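You operate a simulated robot arm through the tools that you are given. There is no shell and no other tool.

The job below is to be done with a simulated two-armed robot. You get a single attempt, and the scene is never put back.

JOB
Run about 250 cm of tube on line 1 at speed 6, stopping it yourself.
Fine: length dial OFF, speed set and counter zeroed before START; one start, no JOG; the switches and the air valve stay on.
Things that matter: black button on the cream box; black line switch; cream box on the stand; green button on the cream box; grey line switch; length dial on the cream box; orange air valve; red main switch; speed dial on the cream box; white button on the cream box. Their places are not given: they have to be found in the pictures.

The check looks at the end state, three seconds after you hand in, the way a careful person would. Anything else that was tipped, shoved, dropped, spilled or broken makes it a failure.

ROBOT AND FRAMES
Two 7-joint arms with two-finger grippers on one trunk that stands fixed in place. Base frame: the origin is at the foot of the trunk, x ahead of it, y to its left, z up. Lengths are in m, angles in rad, forces in N, time in s.
The left shoulder is at [0.05, 0.191, 1.167], the right one opposite. With the tool pointing down near the work surface each hand reaches from about 0.1 to 0.72 m from the base axis, measured 20 degrees to its own side. Payload 2.69 kg a hand.
The tool frame of a hand sits at the grasp point between the pads (the TCP): z along the fingers, y along the line on which they close. The tips reach 0.02 m beyond it. Largest opening 0.1 m; the body of the gripper starts 0.063 m behind the TCP.
Orientation is that of the tool frame in the base frame, as a unit quaternion [x, y, z, w]. With the fingers straight down and closing along the base's y, the tool's x points along the base's -x, its y along +y and its z along -z.

CONTROLS
- The arms move only by the tool jog_arm. It takes "left_commands", "right_commands" or both (then of equal length, played together; a hand with none holds still); each is one flat list of numbers, 7 for each row, row after row: the shift along the base's x, y, z in m, then the turn, a rotation vector about the base's x, y, z in rad, then the gripper command, from -1 (fully open) to 1 (shut), values between in proportion. In form: [dx, dy, dz, ax, ay, az, fingers, dx, dy, dz, ax, ay, az, fingers, ...]. A call has 1 to 20 rows; each row shifts and turns the commanded pose from where the row before left it. A row lasts 0.2 s, in which the tool goes at most 0.05 m and 0.15 rad; a call with a longer step from one row to the next is refused whole, and so is a gripper value outside its range. Where a pose cannot be reached the arm comes as near as it can. A force on the tool above 40 N (or 10 N above the force at the start of the call, whichever is more), or a blocked arm, ends the call early, and 0.2 s more pass. Each finger travels about 0.153 m/s and halts on what it meets, pressing with about 30 N; the grip force reading is that of the motor and also rises with nothing between the fingers. The clock runs only during rows and for 0.2 s after the last one: add rows that do not move to give the fingers time. The reply holds the time, the measured pose of the TCP, the force on the tool along the base axes, the opening and the grip force, in the units named above and with some noise, with the torque about the TCP (base axes, N m) and any sound that the robot's microphone picked up, and new pictures: "show" is both (left out), scene, wrist or none (wrist: the cameras of the hands that moved).
- Cameras (640 x 400 px; columns grow to the right, rows downward): "scene" is now at [0.0971, -0.0395, 1.3378]; the picture's right is [-0.60, -0.80, 0.00], its down [-0.47, 0.36, -0.80] and it looks along [0.64, -0.48, -0.59] (base axes); focal length 296 px, centre (320, 200). "left" rides on the left gripper at [0.07, 0.019, -0.099] in its tool frame; the picture's right is [-0.26, 0.97, 0.00], its down [-0.75, -0.20, -0.63] and it looks along [-0.61, -0.16, 0.78] (tool axes); focal length 230 px, centre (320, 200). "right" rides on the right gripper at [0.07, -0.019, -0.099] in its tool frame; the picture's right is [0.26, 0.97, 0.00], its down [-0.75, 0.20, -0.63] and it looks along [-0.61, 0.16, 0.78] (tool axes); focal length 230 px, centre (320, 200).
- move_column(by): slides the trunk up (or, below 0, down) by that many m; the arms and the scene camera ride with it, the base frame stays. It gives what a move gives, with no picture.
- pan_tilt(pan, tilt): turns the head with the scene camera to pan (to the left, within 1.396 rad either way) and tilt (down, from -0.506 to 1.204), counted from straight ahead of the robot. It gives what a move gives, and a new picture of the scene camera.
- locate(camera, pixels): for up to 12 pixels [column, row] of the newest picture of that camera ("zoom" is the newest enlarged one), the place [x, y, z] in the base frame of the surface seen there, good to about 0.003 m, but the place of the scene camera against the robot may be out by one fixed shift of up to 0.025 m in any direction. It takes no simulated time.
- zoom(camera, box): a new picture of the part [left, top, right, bottom] of that camera's present view, enlarged. It takes no simulated time.
- job_done(): hands the job in; it is judged then, once.

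Leave the grippers open and the arms clear of the work at the hand-in unless told otherwise.

The tools are called after "Request:" as name(argument=value, ...) on one line, values as JSON. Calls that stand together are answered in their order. jog_arm: Moves the arms, as the interface text tells. Its arguments: {"type":"object","properties":{"left_commands":{"type":"array","items":{"type":"number"}},"right_commands":{"type":"array","items":{"type":"number"}},"show":{"type":"string","enum":["both","scene","wrist","none"]}},"required":[]} The other tools are called the same way: move_column (by) slides the trunk up or down; pan_tilt (pan, tilt) turns the head that bears the scene camera; locate (camera, pixels) gives the place of the surface under pixels of a picture; zoom (camera, box) takes an enlarged picture of a part of a camera's view; job_done () hands the job in.

At the start:

```text
time: 0.0
left_eef_pos: [0.443, -0.0573, 1.1035]
left_ee_rot: [-0.001, 1.0, 0.0, 0.001]
left_wrist_force: [-0.3, -0.1, -0.4]
left_ft_torque: [0.0, -0.02, -0.03]
left_opening: 0.1003
left_grasp_force: 0.1
right_eef_pos: [0.296, -0.3323, 1.1512]
right_ee_rot: [-0.001, 1.0, -0.001, 0.0]
right_wrist_force: [0.3, 0.4, -0.2]
right_ft_torque: [-0.03, -0.01, -0.04]
right_opening: 0.1
right_grasp_force: 0.0
trunk travel left (down, up): [-0.225, 0.098]
head pan, tilt: [-0.646, 0.637]
```

scene: 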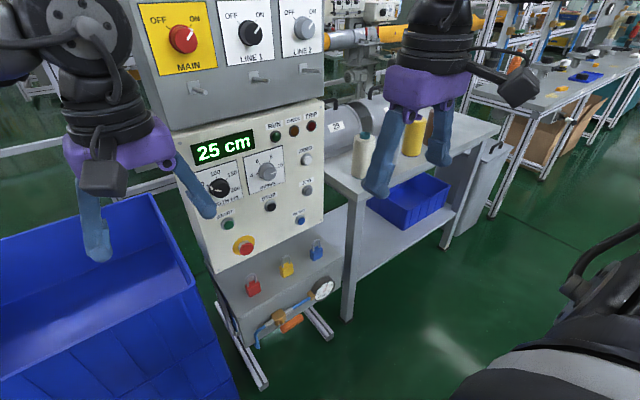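
right: 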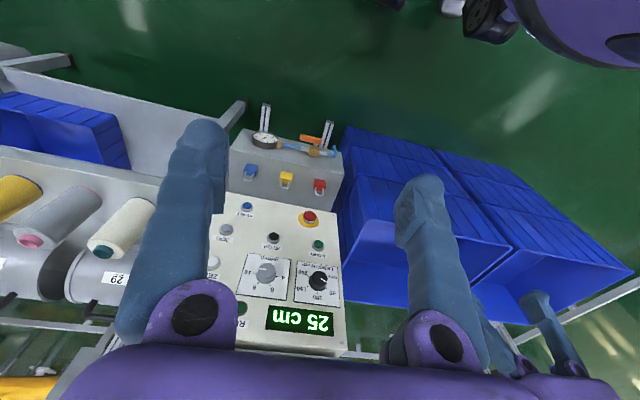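
left: 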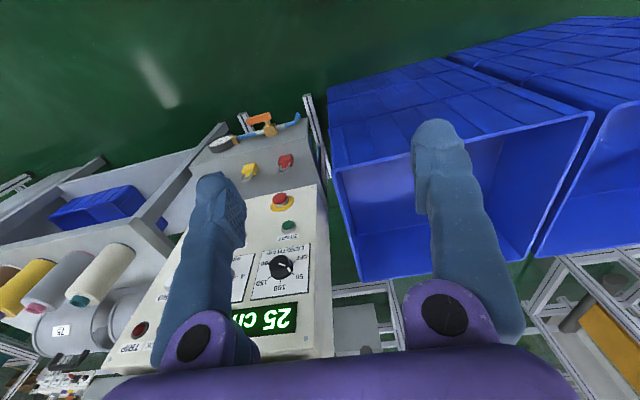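

I see the cabinet with MAIN / LINE 1 / LINE 2 switches at the top of the scene picture and the cream box with a "25 cm" display below it. I'll zoom in on both parts to read the labels.

Request:
zoom(camera="scene", box=[180, 100, 340, 270])

Request:
zoom(camera="scene", box=[130, 0, 340, 110])

Request:
zoom(camera="scene", box=[210, 230, 350, 370])

```text
2.35 times, centred on (260, 185) of scene
```

zoom: 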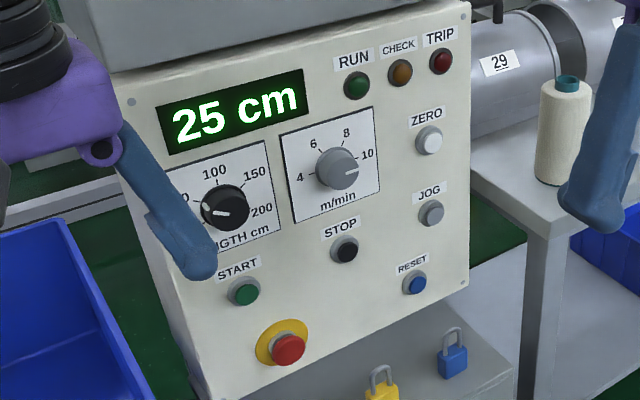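

```text
3.05 times, centred on (235, 55) of scene
```

zoom: 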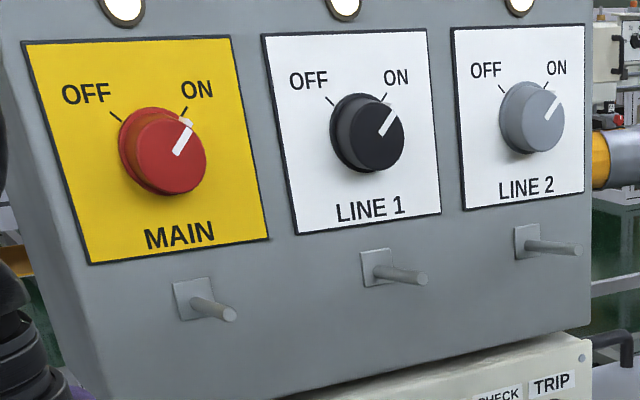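

```text
2.86 times, centred on (280, 300) of scene
```

zoom: 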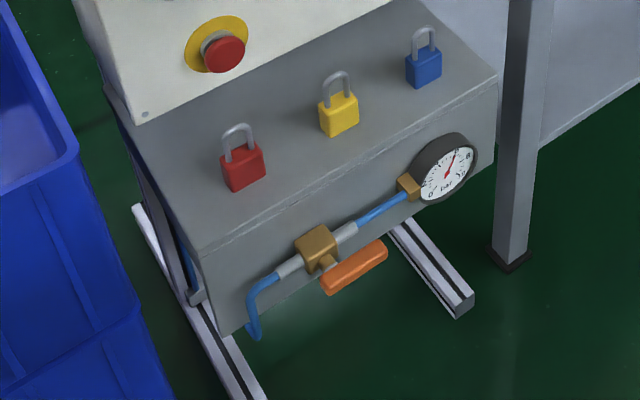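

All three switches are ON (pointers up-right), the air valve's handle lies along the pipe, and the speed dial points near 10. The left finger hides part of the length dial. I'll locate the dials, buttons and panel points in the scene picture, and the same parts in the wrist pictures, to get the panel's plane and the fixed camera shift.

Request:
locate(camera="scene", pixels=[[219, 187], [266, 170], [228, 224], [270, 206], [306, 159], [307, 189], [300, 220], [244, 246], [318, 215], [245, 200], [290, 190], [222, 270]])

Request:
locate(camera="right", pixels=[[319, 280], [265, 272], [318, 245], [273, 238], [213, 262], [225, 229], [246, 206], [309, 217], [295, 280], [240, 240], [340, 330], [290, 225]])

Request:
zoom(camera="right", box=[200, 180, 360, 360])

```text
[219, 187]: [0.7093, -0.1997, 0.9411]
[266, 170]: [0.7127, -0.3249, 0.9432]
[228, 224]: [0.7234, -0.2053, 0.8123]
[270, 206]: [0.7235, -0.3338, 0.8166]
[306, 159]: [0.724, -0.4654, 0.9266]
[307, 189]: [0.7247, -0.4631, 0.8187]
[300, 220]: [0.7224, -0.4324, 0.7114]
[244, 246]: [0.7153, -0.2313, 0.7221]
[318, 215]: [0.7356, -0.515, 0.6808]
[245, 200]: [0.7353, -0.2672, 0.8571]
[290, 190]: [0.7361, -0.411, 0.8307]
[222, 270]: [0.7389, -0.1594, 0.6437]
```

```text
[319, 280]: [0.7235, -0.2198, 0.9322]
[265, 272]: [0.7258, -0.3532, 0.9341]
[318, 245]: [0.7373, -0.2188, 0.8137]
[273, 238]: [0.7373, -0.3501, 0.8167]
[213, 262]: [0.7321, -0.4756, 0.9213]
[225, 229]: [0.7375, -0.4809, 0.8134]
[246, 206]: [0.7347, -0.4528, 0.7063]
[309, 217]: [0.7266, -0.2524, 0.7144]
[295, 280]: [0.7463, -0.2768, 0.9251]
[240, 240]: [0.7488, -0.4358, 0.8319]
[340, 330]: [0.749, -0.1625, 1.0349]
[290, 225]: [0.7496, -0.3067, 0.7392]
```

```text
2.22 times, centred on (280, 270) of right
```

zoom: 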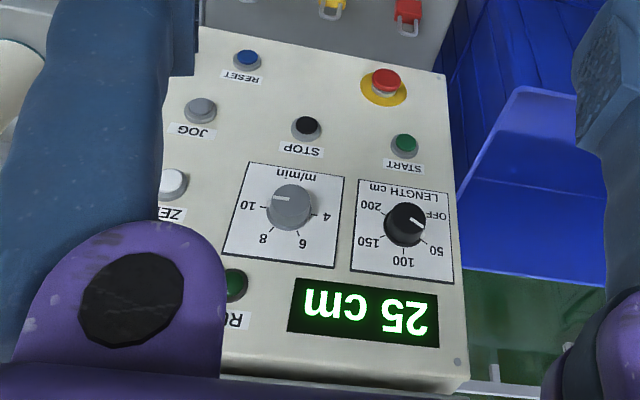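

The right wrist picture gives the panel as a vertical plane near x = 0.749, facing the robot, and the scene camera reads about 0.013 less in x and about 0.017 more in y. Next I check what sticks out above and below the panel: the cabinet, the hasps, the lower box and the locks. I also zoom in closely on the two dials.

Request:
locate(camera="scene", pixels=[[183, 38], [250, 33], [300, 28], [206, 93], [269, 81], [319, 71], [275, 103], [225, 118], [241, 313], [252, 276], [316, 242], [300, 265]])

Request:
zoom(camera="right", box=[285, 255, 355, 310])

Request:
zoom(camera="right", box=[235, 245, 305, 305])

Request:
zoom(camera="left", box=[220, 230, 330, 310])

```text
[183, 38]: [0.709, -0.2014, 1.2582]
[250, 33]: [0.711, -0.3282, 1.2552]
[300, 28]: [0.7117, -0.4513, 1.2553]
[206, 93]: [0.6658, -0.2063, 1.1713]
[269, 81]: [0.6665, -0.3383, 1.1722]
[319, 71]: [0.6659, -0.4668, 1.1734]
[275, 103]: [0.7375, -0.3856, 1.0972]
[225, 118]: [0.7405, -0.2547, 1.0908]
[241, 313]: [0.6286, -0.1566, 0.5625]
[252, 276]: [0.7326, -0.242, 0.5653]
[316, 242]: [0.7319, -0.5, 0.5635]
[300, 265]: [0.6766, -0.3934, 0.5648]
```

```text
7.27 times, centred on (320, 282) of right
```

zoom: 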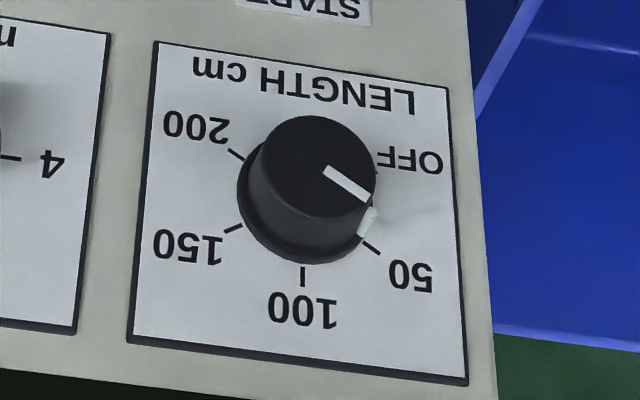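

```text
6.67 times, centred on (270, 275) of right
```

zoom: 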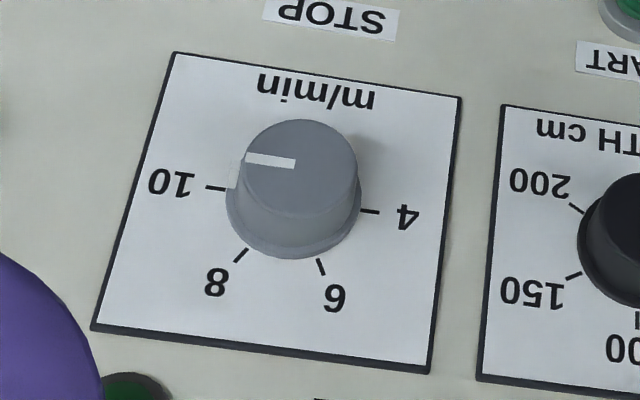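

```text
5.00 times, centred on (275, 270) of left
```

zoom: 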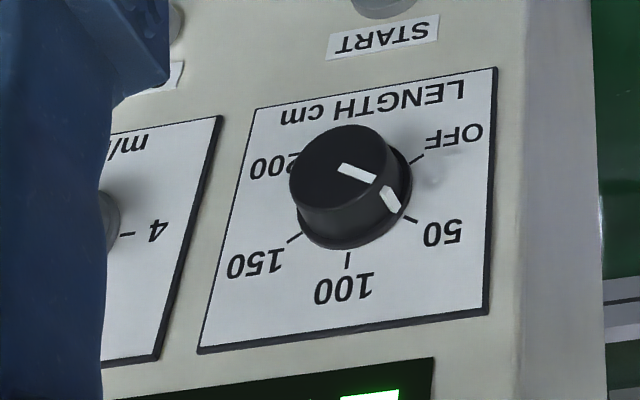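

The length dial stands at 50, so it needs a 60° counter-clockwise turn to OFF. The speed dial stands at 10 and needs about 120° counter-clockwise to 6. The cabinet and the lower box leave free space in front of the cream box.

Next I draw the left arm back and to the left, and check that the crates below it are low enough.

Request:
locate(camera="left", pixels=[[500, 130], [345, 180], [585, 125], [560, 60], [590, 300]])

Request:
jog_arm(left_commands=[-0.022, 0.04, 0.0, 0, 0, 0, -1, -0.022, 0.04, 0.0, 0, 0, 0, -1, -0.022, 0.04, 0.0, 0, 0, 0, -1, -0.022, 0.04, 0.0, 0, 0, 0, -1, -0.022, 0.04, 0.0, 0, 0, 0, -1, -0.022, 0.04, 0.0, 0, 0, 0, -1, -0.01, 0.03, 0.0, 0, 0, 0, -1], show="scene")

```text
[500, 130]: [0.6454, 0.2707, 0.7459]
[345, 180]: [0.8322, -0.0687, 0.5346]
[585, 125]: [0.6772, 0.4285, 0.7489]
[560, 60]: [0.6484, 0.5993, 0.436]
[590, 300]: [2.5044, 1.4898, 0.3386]
```

```text
time: 1.6
left_eef_pos: [0.2993, 0.2147, 1.1026]
left_ee_rot: [0.0, 1.0, 0.001, 0.001]
left_wrist_force: [-0.1, 0.0, -0.9]
left_ft_torque: [-0.04, 0.0, -0.03]
left_opening: 0.0998
left_grasp_force: 0.0
right_eef_pos: [0.2955, -0.3313, 1.1517]
right_ee_rot: [0.0, 1.0, 0.0, 0.0]
right_wrist_force: [-0.4, 0.6, 0.5]
right_ft_torque: [-0.03, -0.01, -0.02]
right_opening: 0.1
right_grasp_force: 0.1
trunk travel left (down, up): [-0.225, 0.098]
head pan, tilt: [-0.646, 0.637]
```

scene: 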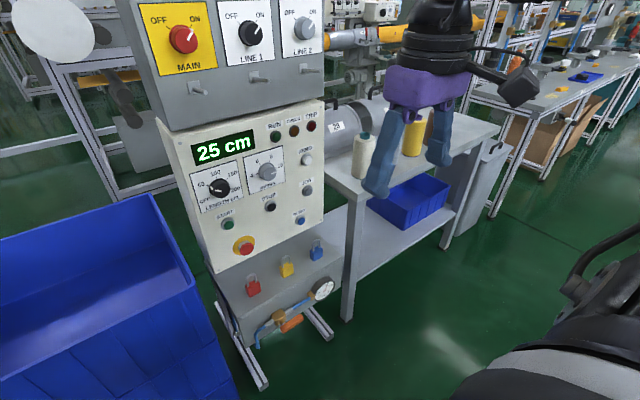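

The left arm is clear and the panel is fully visible. I zoom in on the panel for the exact dial positions, and the right hand starts tilting its tool from straight down to pointing at the panel (+x).

Request:
zoom(camera="scene", box=[185, 120, 325, 220])

Request:
jog_arm(right_commands=[0.02, 0.005, -0.015, 0, -0.1428, 0, -1, 0.02, 0.005, -0.015, 0, -0.1428, 0, -1, 0.02, 0.005, -0.015, 0, -0.1428, 0, -1, 0.02, 0.005, -0.015, 0, -0.1428, 0, -1, 0.02, 0.005, -0.015, 0, -0.1428, 0, -1])

```text
4.00 times, centred on (255, 170) of scene
```

zoom: 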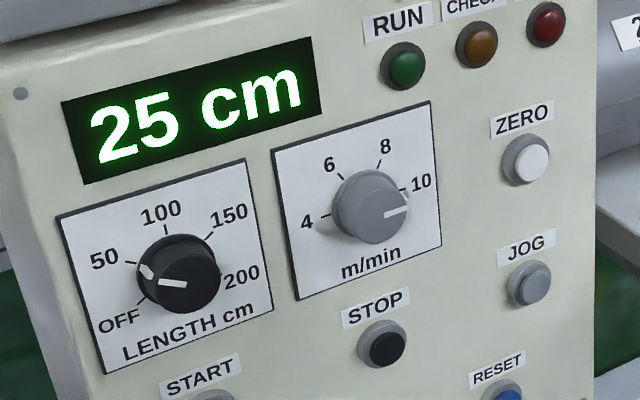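

```text
time: 2.8
left_eef_pos: [0.3007, 0.2131, 1.1023]
left_ee_rot: [-0.001, 1.0, 0.0, -0.001]
left_wrist_force: [0.3, 0.6, 0.1]
left_ft_torque: [0.05, -0.04, 0.0]
left_opening: 0.1001
left_grasp_force: 0.1
right_eef_pos: [0.4089, -0.3091, 1.0783]
right_ee_rot: [0.001, 0.937, 0.001, 0.348]
right_wrist_force: [0.3, 0.6, 0.2]
right_ft_torque: [-0.02, 0.02, 0.01]
right_opening: 0.1
right_grasp_force: 0.1
right hand out of reach, approached as far as the arm can: row 5
trunk travel left (down, up): [-0.225, 0.098]
head pan, tilt: [-0.646, 0.637]
```

scene: 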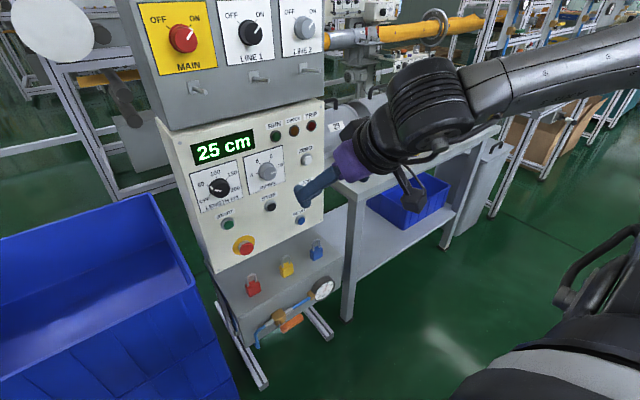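
right: 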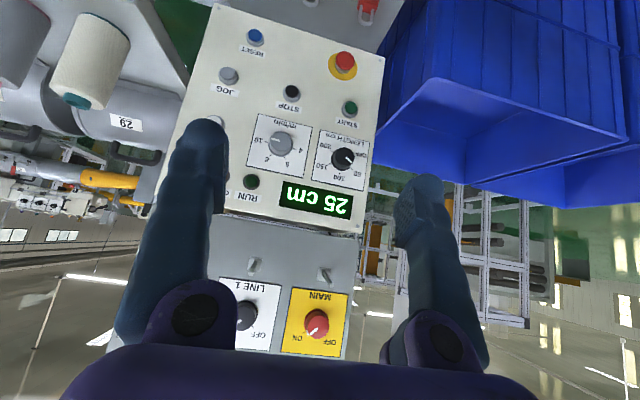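

The hand tilted about 41° and hit a reach limit close to the body. I continue the tilt while moving further forward, which gives the wrist more room.

Request:
jog_arm(right_commands=[0.03, 0.0, -0.01, 0, -0.1, 0, -1, 0.03, 0.0, -0.01, 0, -0.1428, 0, -1, 0.025, 0.005, -0.015, 0, -0.1428, 0, -1, 0.025, 0.005, -0.015, 0, -0.1428, 0, -1])

```text
time: 3.8
left_eef_pos: [0.2994, 0.2119, 1.1017]
left_ee_rot: [0.0, 1.0, 0.0, -0.001]
left_wrist_force: [0.8, 0.8, 0.1]
left_ft_torque: [0.05, 0.01, 0.03]
left_opening: 0.1004
left_grasp_force: 0.0
right_eef_pos: [0.5277, -0.302, 1.0748]
right_ee_rot: [0.0, 0.819, 0.0, 0.574]
right_wrist_force: [0.2, 0.3, 0.4]
right_ft_torque: [-0.01, 0.04, -0.03]
right_opening: 0.1001
right_grasp_force: 0.0
right hand out of reach, approached as far as the arm can: row 4
trunk travel left (down, up): [-0.225, 0.098]
head pan, tilt: [-0.646, 0.637]
```

scene: 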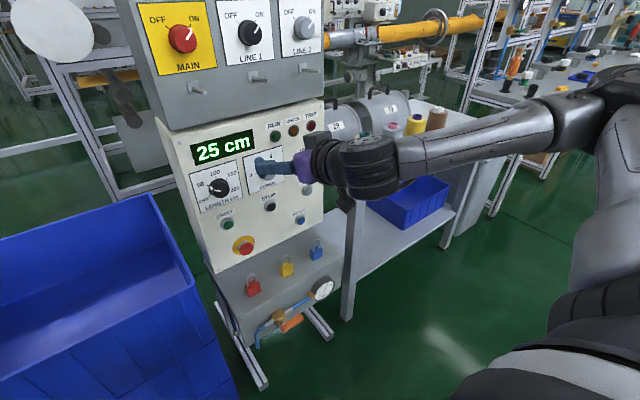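
right: 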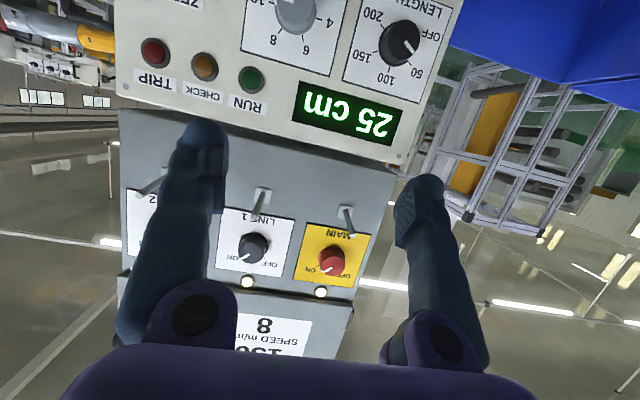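

The hand is now tilted 70° but cannot go lower with this arm shape. Lowering the trunk puts the shoulder nearer the panel's height, and everything below the arms is clear (crate tops are at z 0.75, well ahead of the left hand). I read the card above the cabinet first, then lower the trunk by 0.12.

Request:
zoom(camera="right", box=[210, 280, 340, 370])

Request:
move_column(by=-0.12)

```text
4.44 times, centred on (275, 325) of right
```

zoom: 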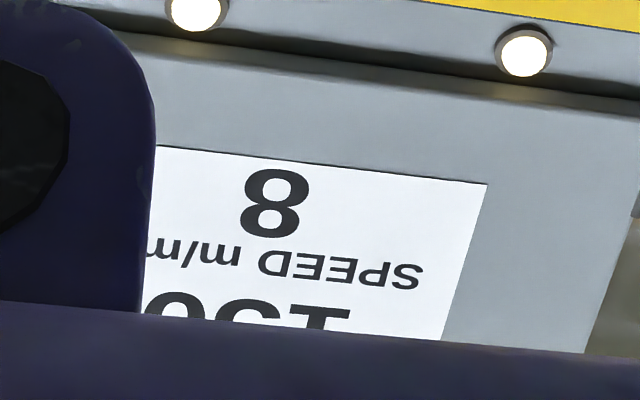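

```text
time: 5.3
left_eef_pos: [0.2986, 0.2125, 0.9825]
left_ee_rot: [-0.001, 1.0, 0.0, 0.001]
left_wrist_force: [-0.3, -0.6, -1.6]
left_ft_torque: [0.01, -0.04, -0.02]
left_opening: 0.1001
left_grasp_force: 0.1
right_eef_pos: [0.5271, -0.3009, 0.9538]
right_ee_rot: [0.0, 0.819, 0.0, 0.573]
right_wrist_force: [0.1, -0.7, 0.3]
right_ft_torque: [0.03, 0.0, -0.02]
right_opening: 0.1
right_grasp_force: 0.1
trunk travel left (down, up): [-0.105, 0.218]
head pan, tilt: [-0.646, 0.637]
```

The card reads "150…, SPEED m/min 8", which isn't this job's figure, so I follow the job text (250 cm, speed 6). I now finish the tilt at the lower height.

Request:
jog_arm(right_commands=[0.01, 0.015, 0.0, 0, -0.12, 0, -1, 0.01, 0.015, 0.0, 0, -0.12, 0, -1, 0.01, 0.015, 0.0, 0, -0.109, 0, -1])

```text
time: 6.1
left_eef_pos: [0.2988, 0.2131, 0.9822]
left_ee_rot: [-0.001, 1.0, 0.001, 0.0]
left_wrist_force: [0.3, -0.1, -0.9]
left_ft_torque: [0.05, -0.02, 0.04]
left_opening: 0.0999
left_grasp_force: 0.1
right_eef_pos: [0.5515, -0.2559, 1.1094]
right_ee_rot: [0.0, 0.718, 0.0, 0.696]
right_wrist_force: [-0.4, -0.5, -0.3]
right_ft_torque: [-0.06, -0.01, 0.02]
right_opening: 0.1
right_grasp_force: 0.1
right hand out of reach, approached as far as the arm can: row 1, 2, 3
trunk travel left (down, up): [-0.105, 0.218]
head pan, tilt: [-0.646, 0.637]
```

scene: 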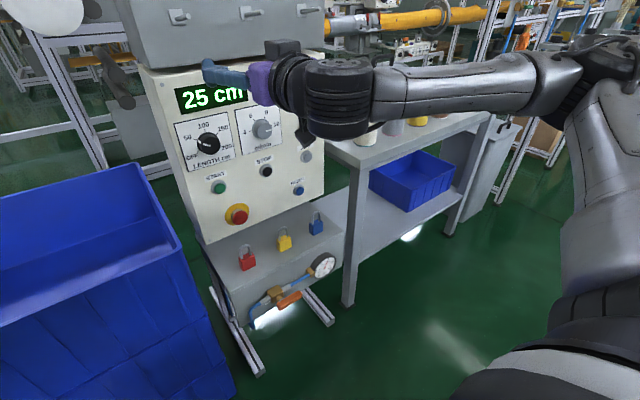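
right: 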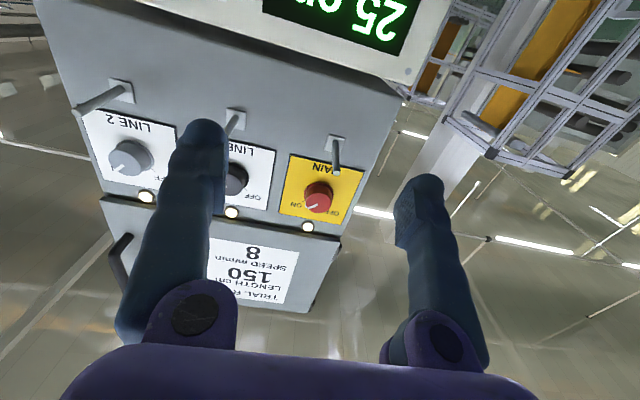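

The arm kept the tool direction but rose to z 1.109, so this wrist roll doesn't reach low with the tool level. There is free space around the hand here, so I check whether the commanded pose persists with one still row, then try a different roll about the tool axis.

Request:
jog_arm(right_commands=[0, 0, 0, 0, 0, 0, -1], show="none")

```text
time: 6.5
left_eef_pos: [0.2984, 0.2136, 0.9818]
left_ee_rot: [-0.001, 1.0, 0.0, 0.001]
left_wrist_force: [0.2, 0.3, 0.0]
left_ft_torque: [-0.01, 0.0, 0.01]
left_opening: 0.0998
left_grasp_force: 0.1
right_eef_pos: [0.5521, -0.2552, 1.1087]
right_ee_rot: [0.0, 0.718, 0.0, 0.696]
right_wrist_force: [-0.6, 0.0, 0.3]
right_ft_torque: [-0.01, 0.0, 0.0]
right_opening: 0.1
right_grasp_force: 0.1
trunk travel left (down, up): [-0.105, 0.218]
head pan, tilt: [-0.646, 0.637]
```

With a still row the hand simply holds, so each call starts from the measured pose. I now try rolling the tool about base x by +0.15 per row while going down a little, to see whether lower poses become reachable.

Request:
jog_arm(right_commands=[0, 0, 0, 0.15, 0, 0, -1, 0, 0, 0, 0.15, 0, 0, -1, 0, 0, 0, 0.15, 0, 0, -1, 0, 0, -0.02, 0.15, 0, 0, -1, 0, 0, -0.02, 0.15, 0, 0, -1], show="scene")

```text
time: 7.7
left_eef_pos: [0.2986, 0.2125, 0.9815]
left_ee_rot: [0.0, 1.0, 0.001, 0.0]
left_wrist_force: [-0.1, -0.3, -0.1]
left_ft_torque: [-0.01, 0.01, 0.01]
left_opening: 0.0998
left_grasp_force: 0.0
right_eef_pos: [0.5423, -0.2559, 1.1191]
right_ee_rot: [0.261, 0.661, 0.258, 0.654]
right_wrist_force: [-0.1, 1.0, 0.3]
right_ft_torque: [0.0, 0.0, 0.01]
right_opening: 0.1
right_grasp_force: 0.0
right hand out of reach, approached as far as the arm can: row 1, 4, 5
trunk travel left (down, up): [-0.105, 0.218]
head pan, tilt: [-0.646, 0.637]
```

scene: 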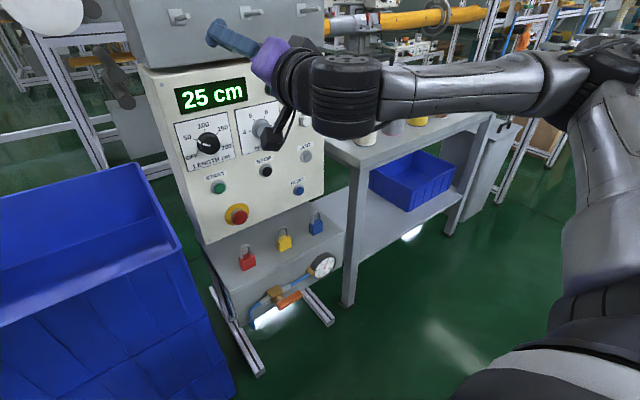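

The roll changed but the height didn't. I locate points along the arm to understand its shape: wrist, forearm, elbow and upper arm.

Request:
locate(camera="scene", pixels=[[345, 95], [440, 90], [520, 80], [560, 80], [605, 70], [610, 130], [610, 200], [590, 260], [520, 330], [560, 380], [280, 70], [230, 40]])

```text
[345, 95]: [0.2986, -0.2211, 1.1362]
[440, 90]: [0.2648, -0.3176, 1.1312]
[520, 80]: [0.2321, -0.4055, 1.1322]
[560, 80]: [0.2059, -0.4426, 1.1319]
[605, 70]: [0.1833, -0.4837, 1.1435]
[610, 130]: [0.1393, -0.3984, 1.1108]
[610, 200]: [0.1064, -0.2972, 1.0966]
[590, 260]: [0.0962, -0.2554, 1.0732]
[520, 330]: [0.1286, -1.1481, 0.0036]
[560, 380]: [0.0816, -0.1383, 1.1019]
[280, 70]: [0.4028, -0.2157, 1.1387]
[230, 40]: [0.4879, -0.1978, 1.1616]
```

The arm is folded tightly (wrist at x ≈ 0.30, elbow at x ≈ 0.18), so the hand is simply too close to the body. I move forward while going down, staying well short of the hasps at x 0.68, z 1.17.

Request:
jog_arm(right_commands=[0.02, 0, -0.02, 0, 0, 0, -1, 0.02, 0, -0.02, 0, 0, 0, -1, 0.02, 0, -0.03, 0, 0, 0, -1, 0.01, 0, -0.03, 0, 0, 0, -1], show="scene")

```text
time: 8.7
left_eef_pos: [0.2989, 0.2137, 0.9829]
left_ee_rot: [0.0, 1.0, 0.0, 0.0]
left_wrist_force: [0.6, 0.1, -0.2]
left_ft_torque: [0.02, -0.01, 0.01]
left_opening: 0.1001
left_grasp_force: 0.0
right_eef_pos: [0.5987, -0.2566, 1.1217]
right_ee_rot: [0.262, 0.665, 0.256, 0.651]
right_wrist_force: [-0.1, 0.1, 0.0]
right_ft_torque: [-0.02, -0.04, -0.04]
right_opening: 0.0998
right_grasp_force: 0.1
right hand out of reach, approached as far as the arm can: row 1, 2, 3, 4
trunk travel left (down, up): [-0.105, 0.218]
head pan, tilt: [-0.646, 0.637]
```

scene: 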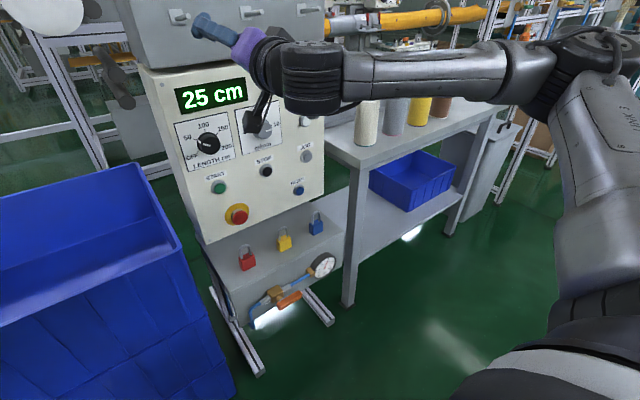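

The height still hangs at about 1.12. The forearm points left-forward with the wrist bent to the right, so its roll is at a limit. I need to bring the wrist through straight (tool in line with the forearm) and bend it from the other side. I locate the forearm line first and move the left hand further left for room.

Request:
locate(camera="scene", pixels=[[305, 80], [345, 80], [420, 75], [500, 65], [545, 65], [590, 55], [600, 110], [600, 200], [250, 50], [210, 30]])

Request:
jog_arm(left_commands=[-0.01, 0.04, 0.0, 0, 0, 0, -1, -0.01, 0.04, 0.0, 0, 0, 0, -1, -0.01, 0.04, 0.0, 0, 0, 0, -1, 0, 0.04, 0.0, 0, 0, 0, -1], show="none")

```text
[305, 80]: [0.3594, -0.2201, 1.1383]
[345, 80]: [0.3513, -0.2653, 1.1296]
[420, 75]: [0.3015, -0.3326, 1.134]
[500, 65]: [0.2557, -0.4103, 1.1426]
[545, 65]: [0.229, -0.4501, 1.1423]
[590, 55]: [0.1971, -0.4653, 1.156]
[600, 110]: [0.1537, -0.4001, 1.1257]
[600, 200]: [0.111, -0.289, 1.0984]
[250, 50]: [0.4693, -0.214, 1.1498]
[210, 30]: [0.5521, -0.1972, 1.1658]
```

```text
time: 9.7
left_eef_pos: [0.2696, 0.374, 0.9826]
left_ee_rot: [0.0, 1.0, 0.001, 0.0]
left_wrist_force: [-0.3, 0.0, 0.1]
left_ft_torque: [0.02, -0.02, 0.0]
left_opening: 0.0999
left_grasp_force: 0.1
right_eef_pos: [0.6001, -0.2573, 1.1226]
right_ee_rot: [0.261, 0.664, 0.257, 0.652]
right_wrist_force: [0.9, -0.3, -0.5]
right_ft_torque: [-0.04, 0.01, 0.01]
right_opening: 0.1
right_grasp_force: 0.1
trunk travel left (down, up): [-0.105, 0.218]
head pan, tilt: [-0.646, 0.637]
```

The forearm runs about 59° to the left of +x. I swing the tool around the wrist point (about 0.25 behind the TCP) left into line with the forearm, slightly below it, then up through the straight position. The space there is free and the left hand is far to the left.

Request:
jog_arm(right_commands=[-0.0027, 0.0361, -0.0075, -0.0021, 0.0299, 0.145, -1, -0.0081, 0.0353, -0.0075, -0.0065, 0.0293, 0.145, -1, -0.0133, 0.0336, -0.0075, -0.0106, 0.0281, 0.145, -1, -0.0182, 0.0311, -0.0075, -0.0146, 0.0262, 0.145, -1, -0.0226, 0.0279, -0.0074, -0.0182, 0.0239, 0.145, -1, -0.0264, 0.0241, -0.0074, -0.0215, 0.0209, 0.145, -1, -0.0296, 0.0197, -0.0074, -0.0242, 0.0177, 0.145, -1], show="scene")

```text
time: 11.3
left_eef_pos: [0.27, 0.3735, 0.9835]
left_ee_rot: [-0.001, 1.0, 0.0, 0.0]
left_wrist_force: [0.5, -0.2, -1.1]
left_ft_torque: [0.0, 0.01, -0.02]
left_opening: 0.1001
left_grasp_force: 0.1
right_eef_pos: [0.4781, -0.0462, 1.0716]
right_ee_rot: [-0.103, 0.771, 0.486, 0.399]
right_wrist_force: [0.9, -0.2, 0.2]
right_ft_torque: [0.01, 0.01, 0.0]
right_opening: 0.0999
right_grasp_force: 0.1
trunk travel left (down, up): [-0.105, 0.218]
head pan, tilt: [-0.646, 0.637]
```

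scene: 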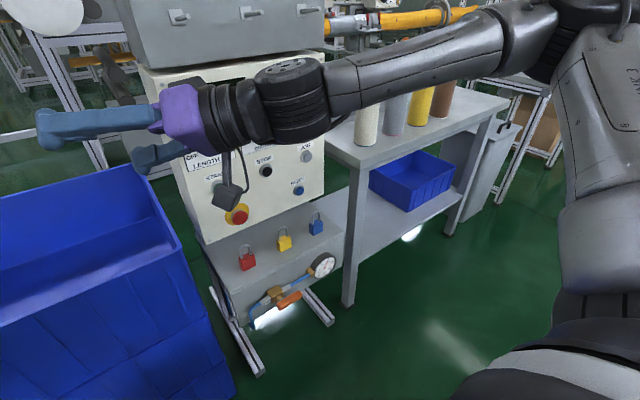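

No limit was hit and the wrist is now nearly straight. I locate the forearm again to raise the tool through its line.

Request:
locate(camera="scene", pixels=[[300, 100], [350, 80], [430, 55], [480, 35], [530, 20], [230, 115], [185, 115], [120, 120]])

```text
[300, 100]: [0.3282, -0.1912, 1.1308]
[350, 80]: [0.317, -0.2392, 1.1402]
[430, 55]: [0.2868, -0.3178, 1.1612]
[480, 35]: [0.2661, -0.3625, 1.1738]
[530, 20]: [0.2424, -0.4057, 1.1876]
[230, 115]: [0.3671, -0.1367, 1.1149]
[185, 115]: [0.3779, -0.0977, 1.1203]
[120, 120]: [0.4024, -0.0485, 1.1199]
```

The tool is now within about 10° of the forearm's line. I raise it up through the line (about 32°), then look.

Request:
jog_arm(right_commands=[0.0026, 0.0041, 0.0346, 0.1189, -0.0739, 0, -1, 0, 0, 0.035, 0.1189, -0.0739, 0, -1, -0.0026, -0.0041, 0.0346, 0.1189, -0.0739, 0, -1, -0.0051, -0.0082, 0.0336, 0.1189, -0.0739, 0, -1], show="scene")

```text
time: 12.3
left_eef_pos: [0.2696, 0.3738, 0.983]
left_ee_rot: [-0.002, 1.0, 0.0, 0.001]
left_wrist_force: [0.2, 0.6, -0.4]
left_ft_torque: [-0.02, -0.02, -0.01]
left_opening: 0.1001
left_grasp_force: 0.0
right_eef_pos: [0.4518, -0.0786, 1.2977]
right_ee_rot: [-0.077, 0.577, 0.628, 0.517]
right_wrist_force: [0.2, 0.5, 0.3]
right_ft_torque: [0.01, 0.01, 0.01]
right_opening: 0.1002
right_grasp_force: 0.0
right hand out of reach, approached as far as the arm can: row 2, 3, 4
trunk travel left (down, up): [-0.105, 0.218]
head pan, tilt: [-0.646, 0.637]
```

scene: 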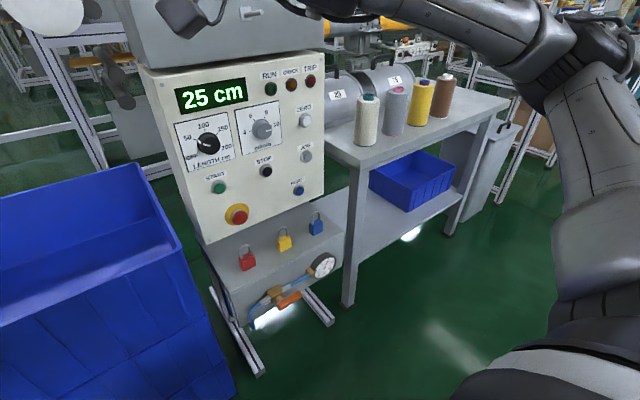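

The wrist would not bend upward past straight here; it lifted the whole arm instead. The wrist seems to bend one way only, with a limited forearm roll. I bend to the left of the forearm first, then will go over the top so the bend comes from above. The hand is in free space left of the panel.

Request:
jog_arm(right_commands=[0, 0.016, -0.01, 0, 0, 0.145, -1, 0, 0.011, -0.01, 0, 0, 0.145, -1, 0, 0.007, -0.01, 0, 0, 0.145, -1], show="scene")

Request:
pan_tilt(pan=-0.5, tilt=0.3)

```text
time: 13.1
left_eef_pos: [0.2699, 0.374, 0.9831]
left_ee_rot: [-0.001, 1.0, -0.001, 0.0]
left_wrist_force: [-0.6, 1.1, 0.1]
left_ft_torque: [-0.01, 0.01, -0.01]
left_opening: 0.1001
left_grasp_force: 0.1
right_eef_pos: [0.4436, -0.0513, 1.3021]
right_ee_rot: [-0.198, 0.538, 0.73, 0.371]
right_wrist_force: [0.2, -0.1, 0.3]
right_ft_torque: [0.03, -0.01, 0.01]
right_opening: 0.1
right_grasp_force: 0.1
right hand out of reach, approached as far as the arm can: row 1, 2
trunk travel left (down, up): [-0.105, 0.218]
head pan, tilt: [-0.646, 0.637]
```

scene: 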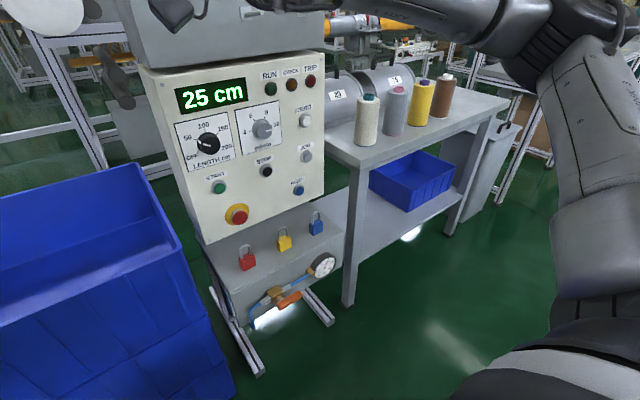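

```text
time: 13.9
left_eef_pos: [0.2696, 0.3736, 0.9841]
left_ee_rot: [-0.001, 1.0, 0.0, 0.0]
left_wrist_force: [-0.6, -0.2, 0.2]
left_ft_torque: [0.01, 0.0, -0.01]
left_opening: 0.0999
left_grasp_force: 0.1
right_eef_pos: [0.443, -0.0513, 1.3015]
right_ee_rot: [-0.197, 0.539, 0.73, 0.372]
right_wrist_force: [0.4, -1.0, -0.4]
right_ft_torque: [-0.02, 0.04, 0.0]
right_opening: 0.1001
right_grasp_force: 0.0
trunk travel left (down, up): [-0.105, 0.218]
head pan, tilt: [-0.499, 0.3]
```

scene: 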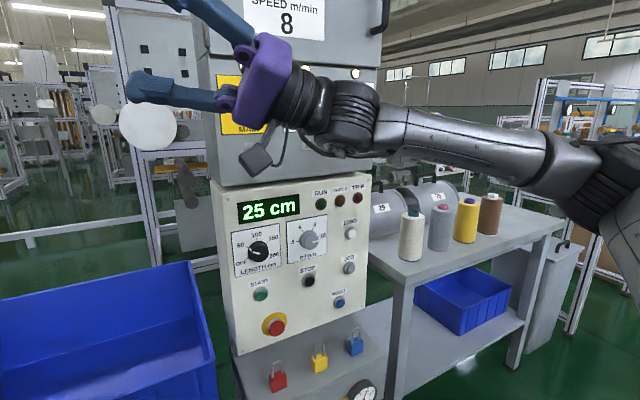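

That helps: the view now shows the whole arm, and the last row was within reach. I measure the forearm again from this view.

Request:
locate(camera="scene", pixels=[[350, 115], [400, 125], [470, 140], [530, 155], [580, 180], [610, 210], [310, 100], [265, 70], [630, 250]])

```text
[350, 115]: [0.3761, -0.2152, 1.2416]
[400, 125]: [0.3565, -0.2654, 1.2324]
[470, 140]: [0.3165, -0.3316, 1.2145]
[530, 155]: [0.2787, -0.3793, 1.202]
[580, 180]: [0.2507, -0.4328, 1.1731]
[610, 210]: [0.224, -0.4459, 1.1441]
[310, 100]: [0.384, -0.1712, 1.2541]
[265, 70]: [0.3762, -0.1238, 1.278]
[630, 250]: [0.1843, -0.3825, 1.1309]
```

The tool is bent about 27° left of the forearm. I carry it over the top: up and back to the right around the forearm line, letting the wrist sink at the same time. It stays well clear of the cabinet and hasps (hand x ≤ 0.53).

Request:
jog_arm(right_commands=[0.0049, -0.0123, -0.0044, 0.14, -0.0065, -0.0291, -1, 0.012, -0.0154, -0.0092, 0.1275, 0.0137, -0.0634, -1, 0.0178, -0.0169, -0.0162, 0.1038, 0.0371, -0.0879, -1, 0.0201, -0.018, -0.0222, 0.086, 0.0534, -0.0979, -1, 0.0206, -0.0188, -0.0275, 0.0723, 0.0654, -0.101, -1], show="scene")

```text
time: 15.1
left_eef_pos: [0.2705, 0.3732, 0.9827]
left_ee_rot: [-0.001, 1.0, 0.0, 0.0]
left_wrist_force: [-0.8, -0.3, -0.5]
left_ft_torque: [0.01, -0.01, 0.03]
left_opening: 0.1002
left_grasp_force: 0.0
right_eef_pos: [0.5205, -0.1337, 1.2231]
right_ee_rot: [0.063, 0.384, 0.765, 0.513]
right_wrist_force: [0.1, -0.3, -0.3]
right_ft_torque: [-0.03, -0.02, 0.01]
right_opening: 0.0999
right_grasp_force: 0.1
trunk travel left (down, up): [-0.105, 0.218]
head pan, tilt: [-0.499, 0.3]
```

scene: 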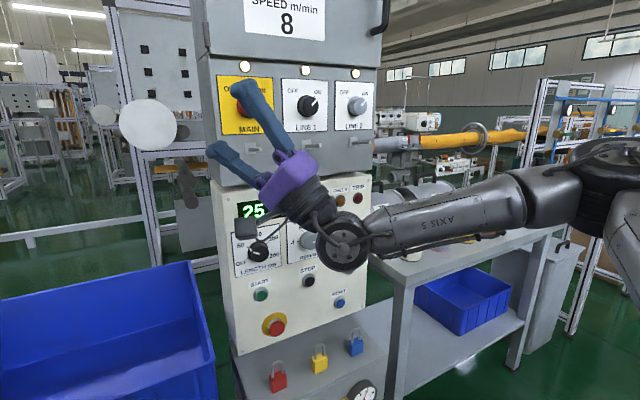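

The bend now comes from above and every row was in reach. I bring the tool down to level, pointing at the panel, while sinking to about dial height in front of the panel, keeping roughly 0.1 off it.

Request:
jog_arm(right_commands=[0.008, -0.008, -0.03, 0, 0.1058, -0.0793, -1, 0.008, -0.008, -0.03, 0, 0.1058, -0.0793, -1, 0.008, -0.008, -0.03, 0, 0.1058, -0.0793, -1, 0.008, -0.01, -0.034, 0, 0.1058, -0.0793, -1], show="scene")

```text
time: 16.1
left_eef_pos: [0.27, 0.3733, 0.9819]
left_ee_rot: [-0.001, 1.0, -0.001, 0.0]
left_wrist_force: [0.1, 0.2, -0.2]
left_ft_torque: [0.02, 0.01, 0.01]
left_opening: 0.1
left_grasp_force: 0.1
right_eef_pos: [0.5489, -0.167, 1.0989]
right_ee_rot: [0.28, 0.469, 0.645, 0.534]
right_wrist_force: [0.9, -0.5, 1.5]
right_ft_torque: [0.01, 0.01, -0.02]
right_opening: 0.0998
right_grasp_force: 0.0
trunk travel left (down, up): [-0.105, 0.218]
head pan, tilt: [-0.499, 0.3]
```

scene: 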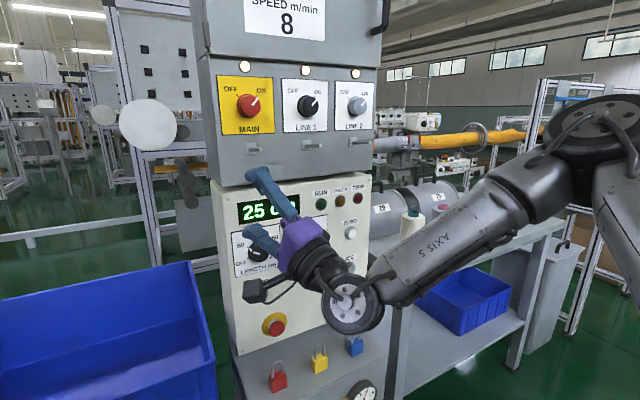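

It works without hitting a limit. I finish levelling and go down to about z 0.95.

Request:
jog_arm(right_commands=[0.01, -0.012, -0.036, 0, 0.1058, -0.0793, -1, 0.01, -0.012, -0.036, 0, 0.1058, -0.0793, -1, 0.01, -0.012, -0.036, 0, 0.1058, -0.0793, -1, 0.01, -0.012, -0.036, 0, 0.1058, -0.0793, -1])

```text
time: 17.1
left_eef_pos: [0.2704, 0.3732, 0.983]
left_ee_rot: [-0.001, 1.0, 0.0, -0.001]
left_wrist_force: [0.5, -0.4, 0.5]
left_ft_torque: [0.0, -0.01, -0.01]
left_opening: 0.1001
left_grasp_force: 0.1
right_eef_pos: [0.59, -0.2151, 0.9528]
right_ee_rot: [0.479, 0.52, 0.48, 0.519]
right_wrist_force: [0.0, -0.2, -0.8]
right_ft_torque: [-0.01, 0.04, 0.04]
right_opening: 0.1002
right_grasp_force: 0.2
trunk travel left (down, up): [-0.105, 0.218]
head pan, tilt: [-0.499, 0.3]
```

scene: 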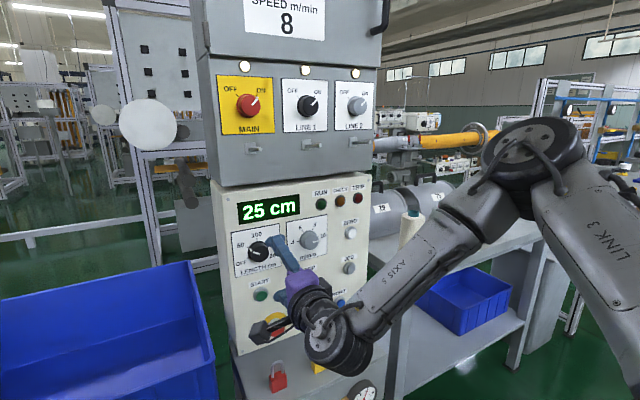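
right: 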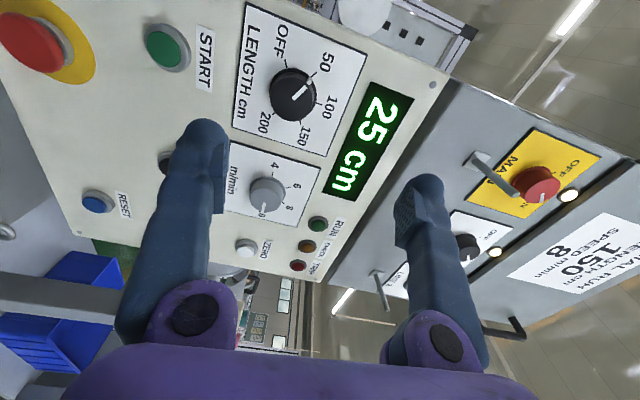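

The tool now points level at the panel with the fingers closing vertically, and the wrist picture shows both dials, START, RESET, ZERO and the lamps. I zoom in and locate the dial centres from the accurate wrist camera.

Request:
zoom(camera="right", box=[220, 0, 380, 100])

Request:
locate(camera="right", pixels=[[293, 93], [275, 95], [293, 70], [293, 118], [314, 95], [268, 190], [252, 190], [168, 47], [165, 162], [245, 247], [340, 60], [97, 201]])

Request:
zoom(camera="right", box=[210, 130, 350, 270])

```text
4.00 times, centred on (300, 50) of right
```

zoom: 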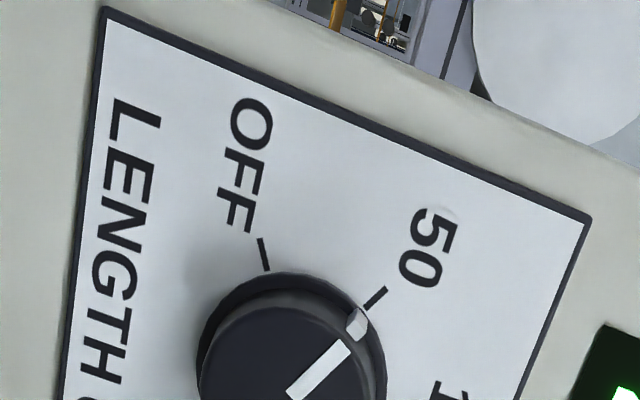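

```text
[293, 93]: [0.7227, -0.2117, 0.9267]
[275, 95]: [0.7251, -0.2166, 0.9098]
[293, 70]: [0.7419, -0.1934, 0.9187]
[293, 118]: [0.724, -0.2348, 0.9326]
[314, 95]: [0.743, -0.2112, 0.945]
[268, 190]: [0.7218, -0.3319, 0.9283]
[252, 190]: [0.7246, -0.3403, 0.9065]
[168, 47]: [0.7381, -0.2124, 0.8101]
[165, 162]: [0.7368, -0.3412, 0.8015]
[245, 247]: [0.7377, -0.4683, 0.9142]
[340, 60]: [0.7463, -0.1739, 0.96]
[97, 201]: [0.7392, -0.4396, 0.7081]
```

```text
2.86 times, centred on (280, 200) of right
```

zoom: 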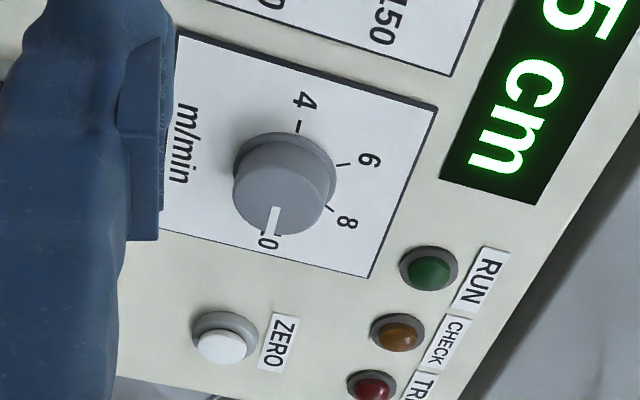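

I zoom in on the whole length dial to find its centre from its marks and outline.

Request:
zoom(camera="right", box=[240, 40, 350, 150])

```text
3.64 times, centred on (295, 95) of right
```

zoom: 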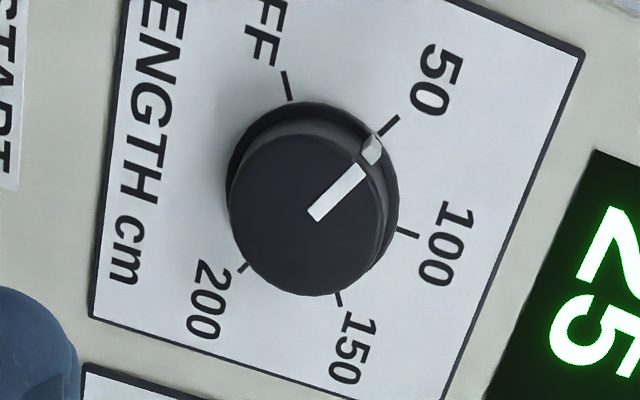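

Request:
locate(camera="zoom", pixels=[[288, 88], [391, 123], [408, 232], [340, 299], [241, 268], [305, 215], [362, 167], [372, 150], [240, 215], [320, 135], [300, 285], [372, 200]])

```text
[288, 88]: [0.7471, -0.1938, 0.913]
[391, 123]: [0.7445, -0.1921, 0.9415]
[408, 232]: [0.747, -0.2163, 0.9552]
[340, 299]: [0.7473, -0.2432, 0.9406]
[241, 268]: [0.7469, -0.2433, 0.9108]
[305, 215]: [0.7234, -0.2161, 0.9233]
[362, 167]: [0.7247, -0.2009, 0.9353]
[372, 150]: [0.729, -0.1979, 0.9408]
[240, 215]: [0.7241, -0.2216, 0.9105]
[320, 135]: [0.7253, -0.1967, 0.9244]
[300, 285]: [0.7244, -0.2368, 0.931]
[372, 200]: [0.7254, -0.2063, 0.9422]
```

The length dial's centre is at y ≈ −0.2175, z ≈ 0.9265, with marks every 60°: 100 at the top, 50 upper left, OFF lower left. The knob's front is at x ≈ 0.7235 and the panel at 0.748.

Before grasping, I line up at x = 0.62 and test the free roll range in open space. First comes +60° about x.

Request:
jog_arm(right_commands=[0.015, -0.0024, -0.0263, 0, 0, 0, -1, 0.015, 0, 0, 0.15, 0, 0, -1, 0, 0, 0, 0.15, 0, 0, -1, 0, 0, 0, 0.15, 0, 0, -1, 0, 0, 0, 0.15, 0, 0, -1, 0, 0, 0, 0.15, 0, 0, -1, 0, 0, 0, 0.15, 0, 0, -1, 0, 0, 0, 0.15, 0, 0, -1])

```text
time: 18.9
left_eef_pos: [0.2699, 0.3742, 0.9823]
left_ee_rot: [-0.001, 1.0, 0.0, 0.0]
left_wrist_force: [-0.1, 0.4, 0.0]
left_ft_torque: [0.02, 0.0, 0.0]
left_opening: 0.1003
left_grasp_force: 0.0
right_eef_pos: [0.6194, -0.2165, 0.9295]
right_ee_rot: [0.675, 0.208, 0.677, 0.207]
right_wrist_force: [-0.8, 0.5, 0.1]
right_ft_torque: [-0.02, 0.02, 0.02]
right_opening: 0.1
right_grasp_force: 0.0
trunk travel left (down, up): [-0.105, 0.218]
head pan, tilt: [-0.499, 0.3]
```

scene: 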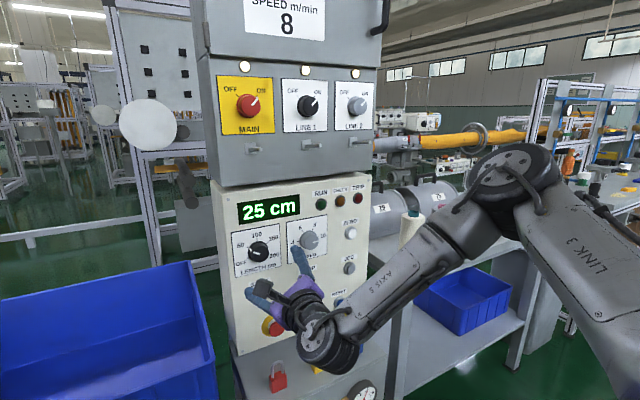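
right: 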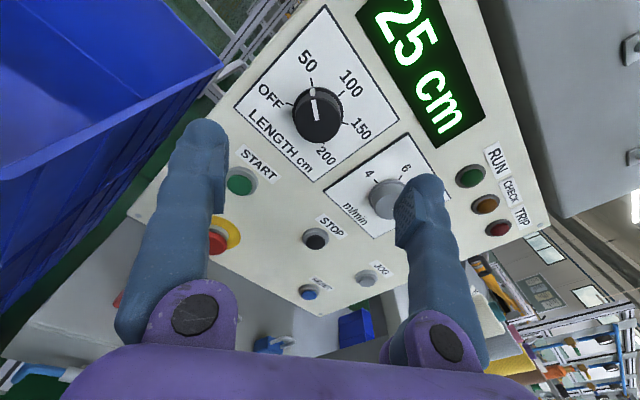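

No limit at +60° of roll, so I can grip here and turn back 60°. I approach the length dial straight along x to TCP x ≈ 0.717 (tips about 0.01 short of the panel), fingers open, then look before closing.

Request:
jog_arm(right_commands=[0.02, -0.0005, -0.0015, 0, 0, 0, -1, 0.02, -0.0005, -0.0015, 0, 0, 0, -1, 0.02, 0, 0, 0, 0, 0, -1, 0.02, 0, 0, 0, 0, 0, -1, 0.0175, 0, 0, 0, 0, 0, -1, 0, 0, 0, 0, 0, 0, -1])

```text
time: 20.3
left_eef_pos: [0.2709, 0.3734, 0.9826]
left_ee_rot: [0.0, 1.0, 0.0, -0.001]
left_wrist_force: [0.3, 0.2, -0.7]
left_ft_torque: [0.03, -0.01, 0.03]
left_opening: 0.1002
left_grasp_force: 0.0
right_eef_pos: [0.6973, -0.246, 0.9524]
right_ee_rot: [0.674, 0.209, 0.677, 0.207]
right_wrist_force: [0.2, -0.5, -0.1]
right_ft_torque: [-0.03, -0.01, 0.0]
right_opening: 0.1
right_grasp_force: 0.0
right hand out of reach, approached as far as the arm can: row 1, 2, 3, 4, 5
trunk travel left (down, up): [-0.105, 0.218]
head pan, tilt: [-0.499, 0.3]
```

scene: 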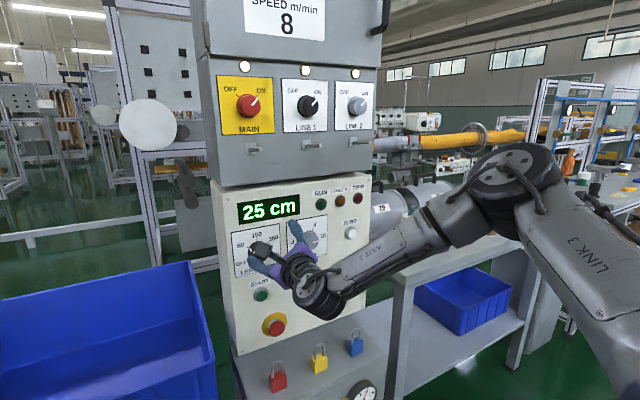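
right: 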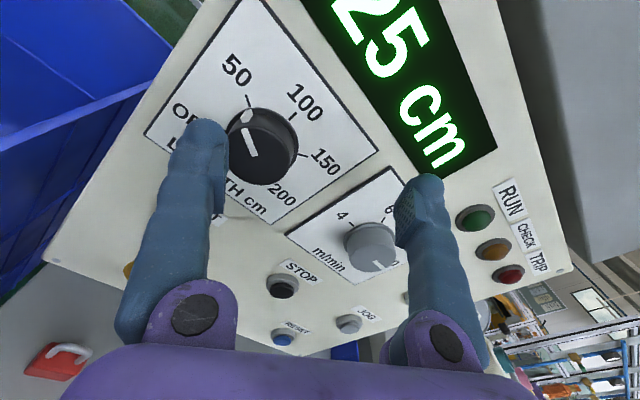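

The forward move was partly out of reach: the hand drifted right and up (y −0.246, z 0.952), but the forces are about zero and nothing was touched. This bend needs the hand well below the shoulder, so I should raise the trunk. I retract first.

Request:
jog_arm(right_commands=[-0.025, 0, 0, 0, 0, 0, -1, -0.025, 0, 0, 0, 0, 0, -1, -0.025, 0.01, 0, 0, 0, 0, -1, -0.025, 0.01, -0.01, 0, 0, 0, -1], show="none")

Request:
move_column(by=0.1)

```text
time: 21.3
left_eef_pos: [0.2698, 0.3743, 0.9827]
left_ee_rot: [-0.001, 1.0, 0.0, 0.0]
left_wrist_force: [0.6, -0.1, -0.1]
left_ft_torque: [0.02, 0.0, -0.02]
left_opening: 0.1002
left_grasp_force: 0.0
right_eef_pos: [0.5957, -0.2241, 0.9417]
right_ee_rot: [0.674, 0.209, 0.677, 0.21]
right_wrist_force: [0.6, 0.6, 0.4]
right_ft_torque: [0.0, 0.01, 0.01]
right_opening: 0.1001
right_grasp_force: 0.0
trunk travel left (down, up): [-0.105, 0.218]
head pan, tilt: [-0.499, 0.3]
```

```text
time: 22.6
left_eef_pos: [0.2694, 0.3741, 1.0839]
left_ee_rot: [-0.001, 1.0, -0.001, 0.0]
left_wrist_force: [-0.5, 0.5, 0.0]
left_ft_torque: [0.0, 0.02, -0.02]
left_opening: 0.0999
left_grasp_force: 0.1
right_eef_pos: [0.5968, -0.2251, 1.0431]
right_ee_rot: [0.674, 0.209, 0.677, 0.208]
right_wrist_force: [-0.1, 0.3, 0.6]
right_ft_torque: [0.01, 0.01, 0.0]
right_opening: 0.1
right_grasp_force: 0.0
trunk travel left (down, up): [-0.205, 0.118]
head pan, tilt: [-0.499, 0.3]
```

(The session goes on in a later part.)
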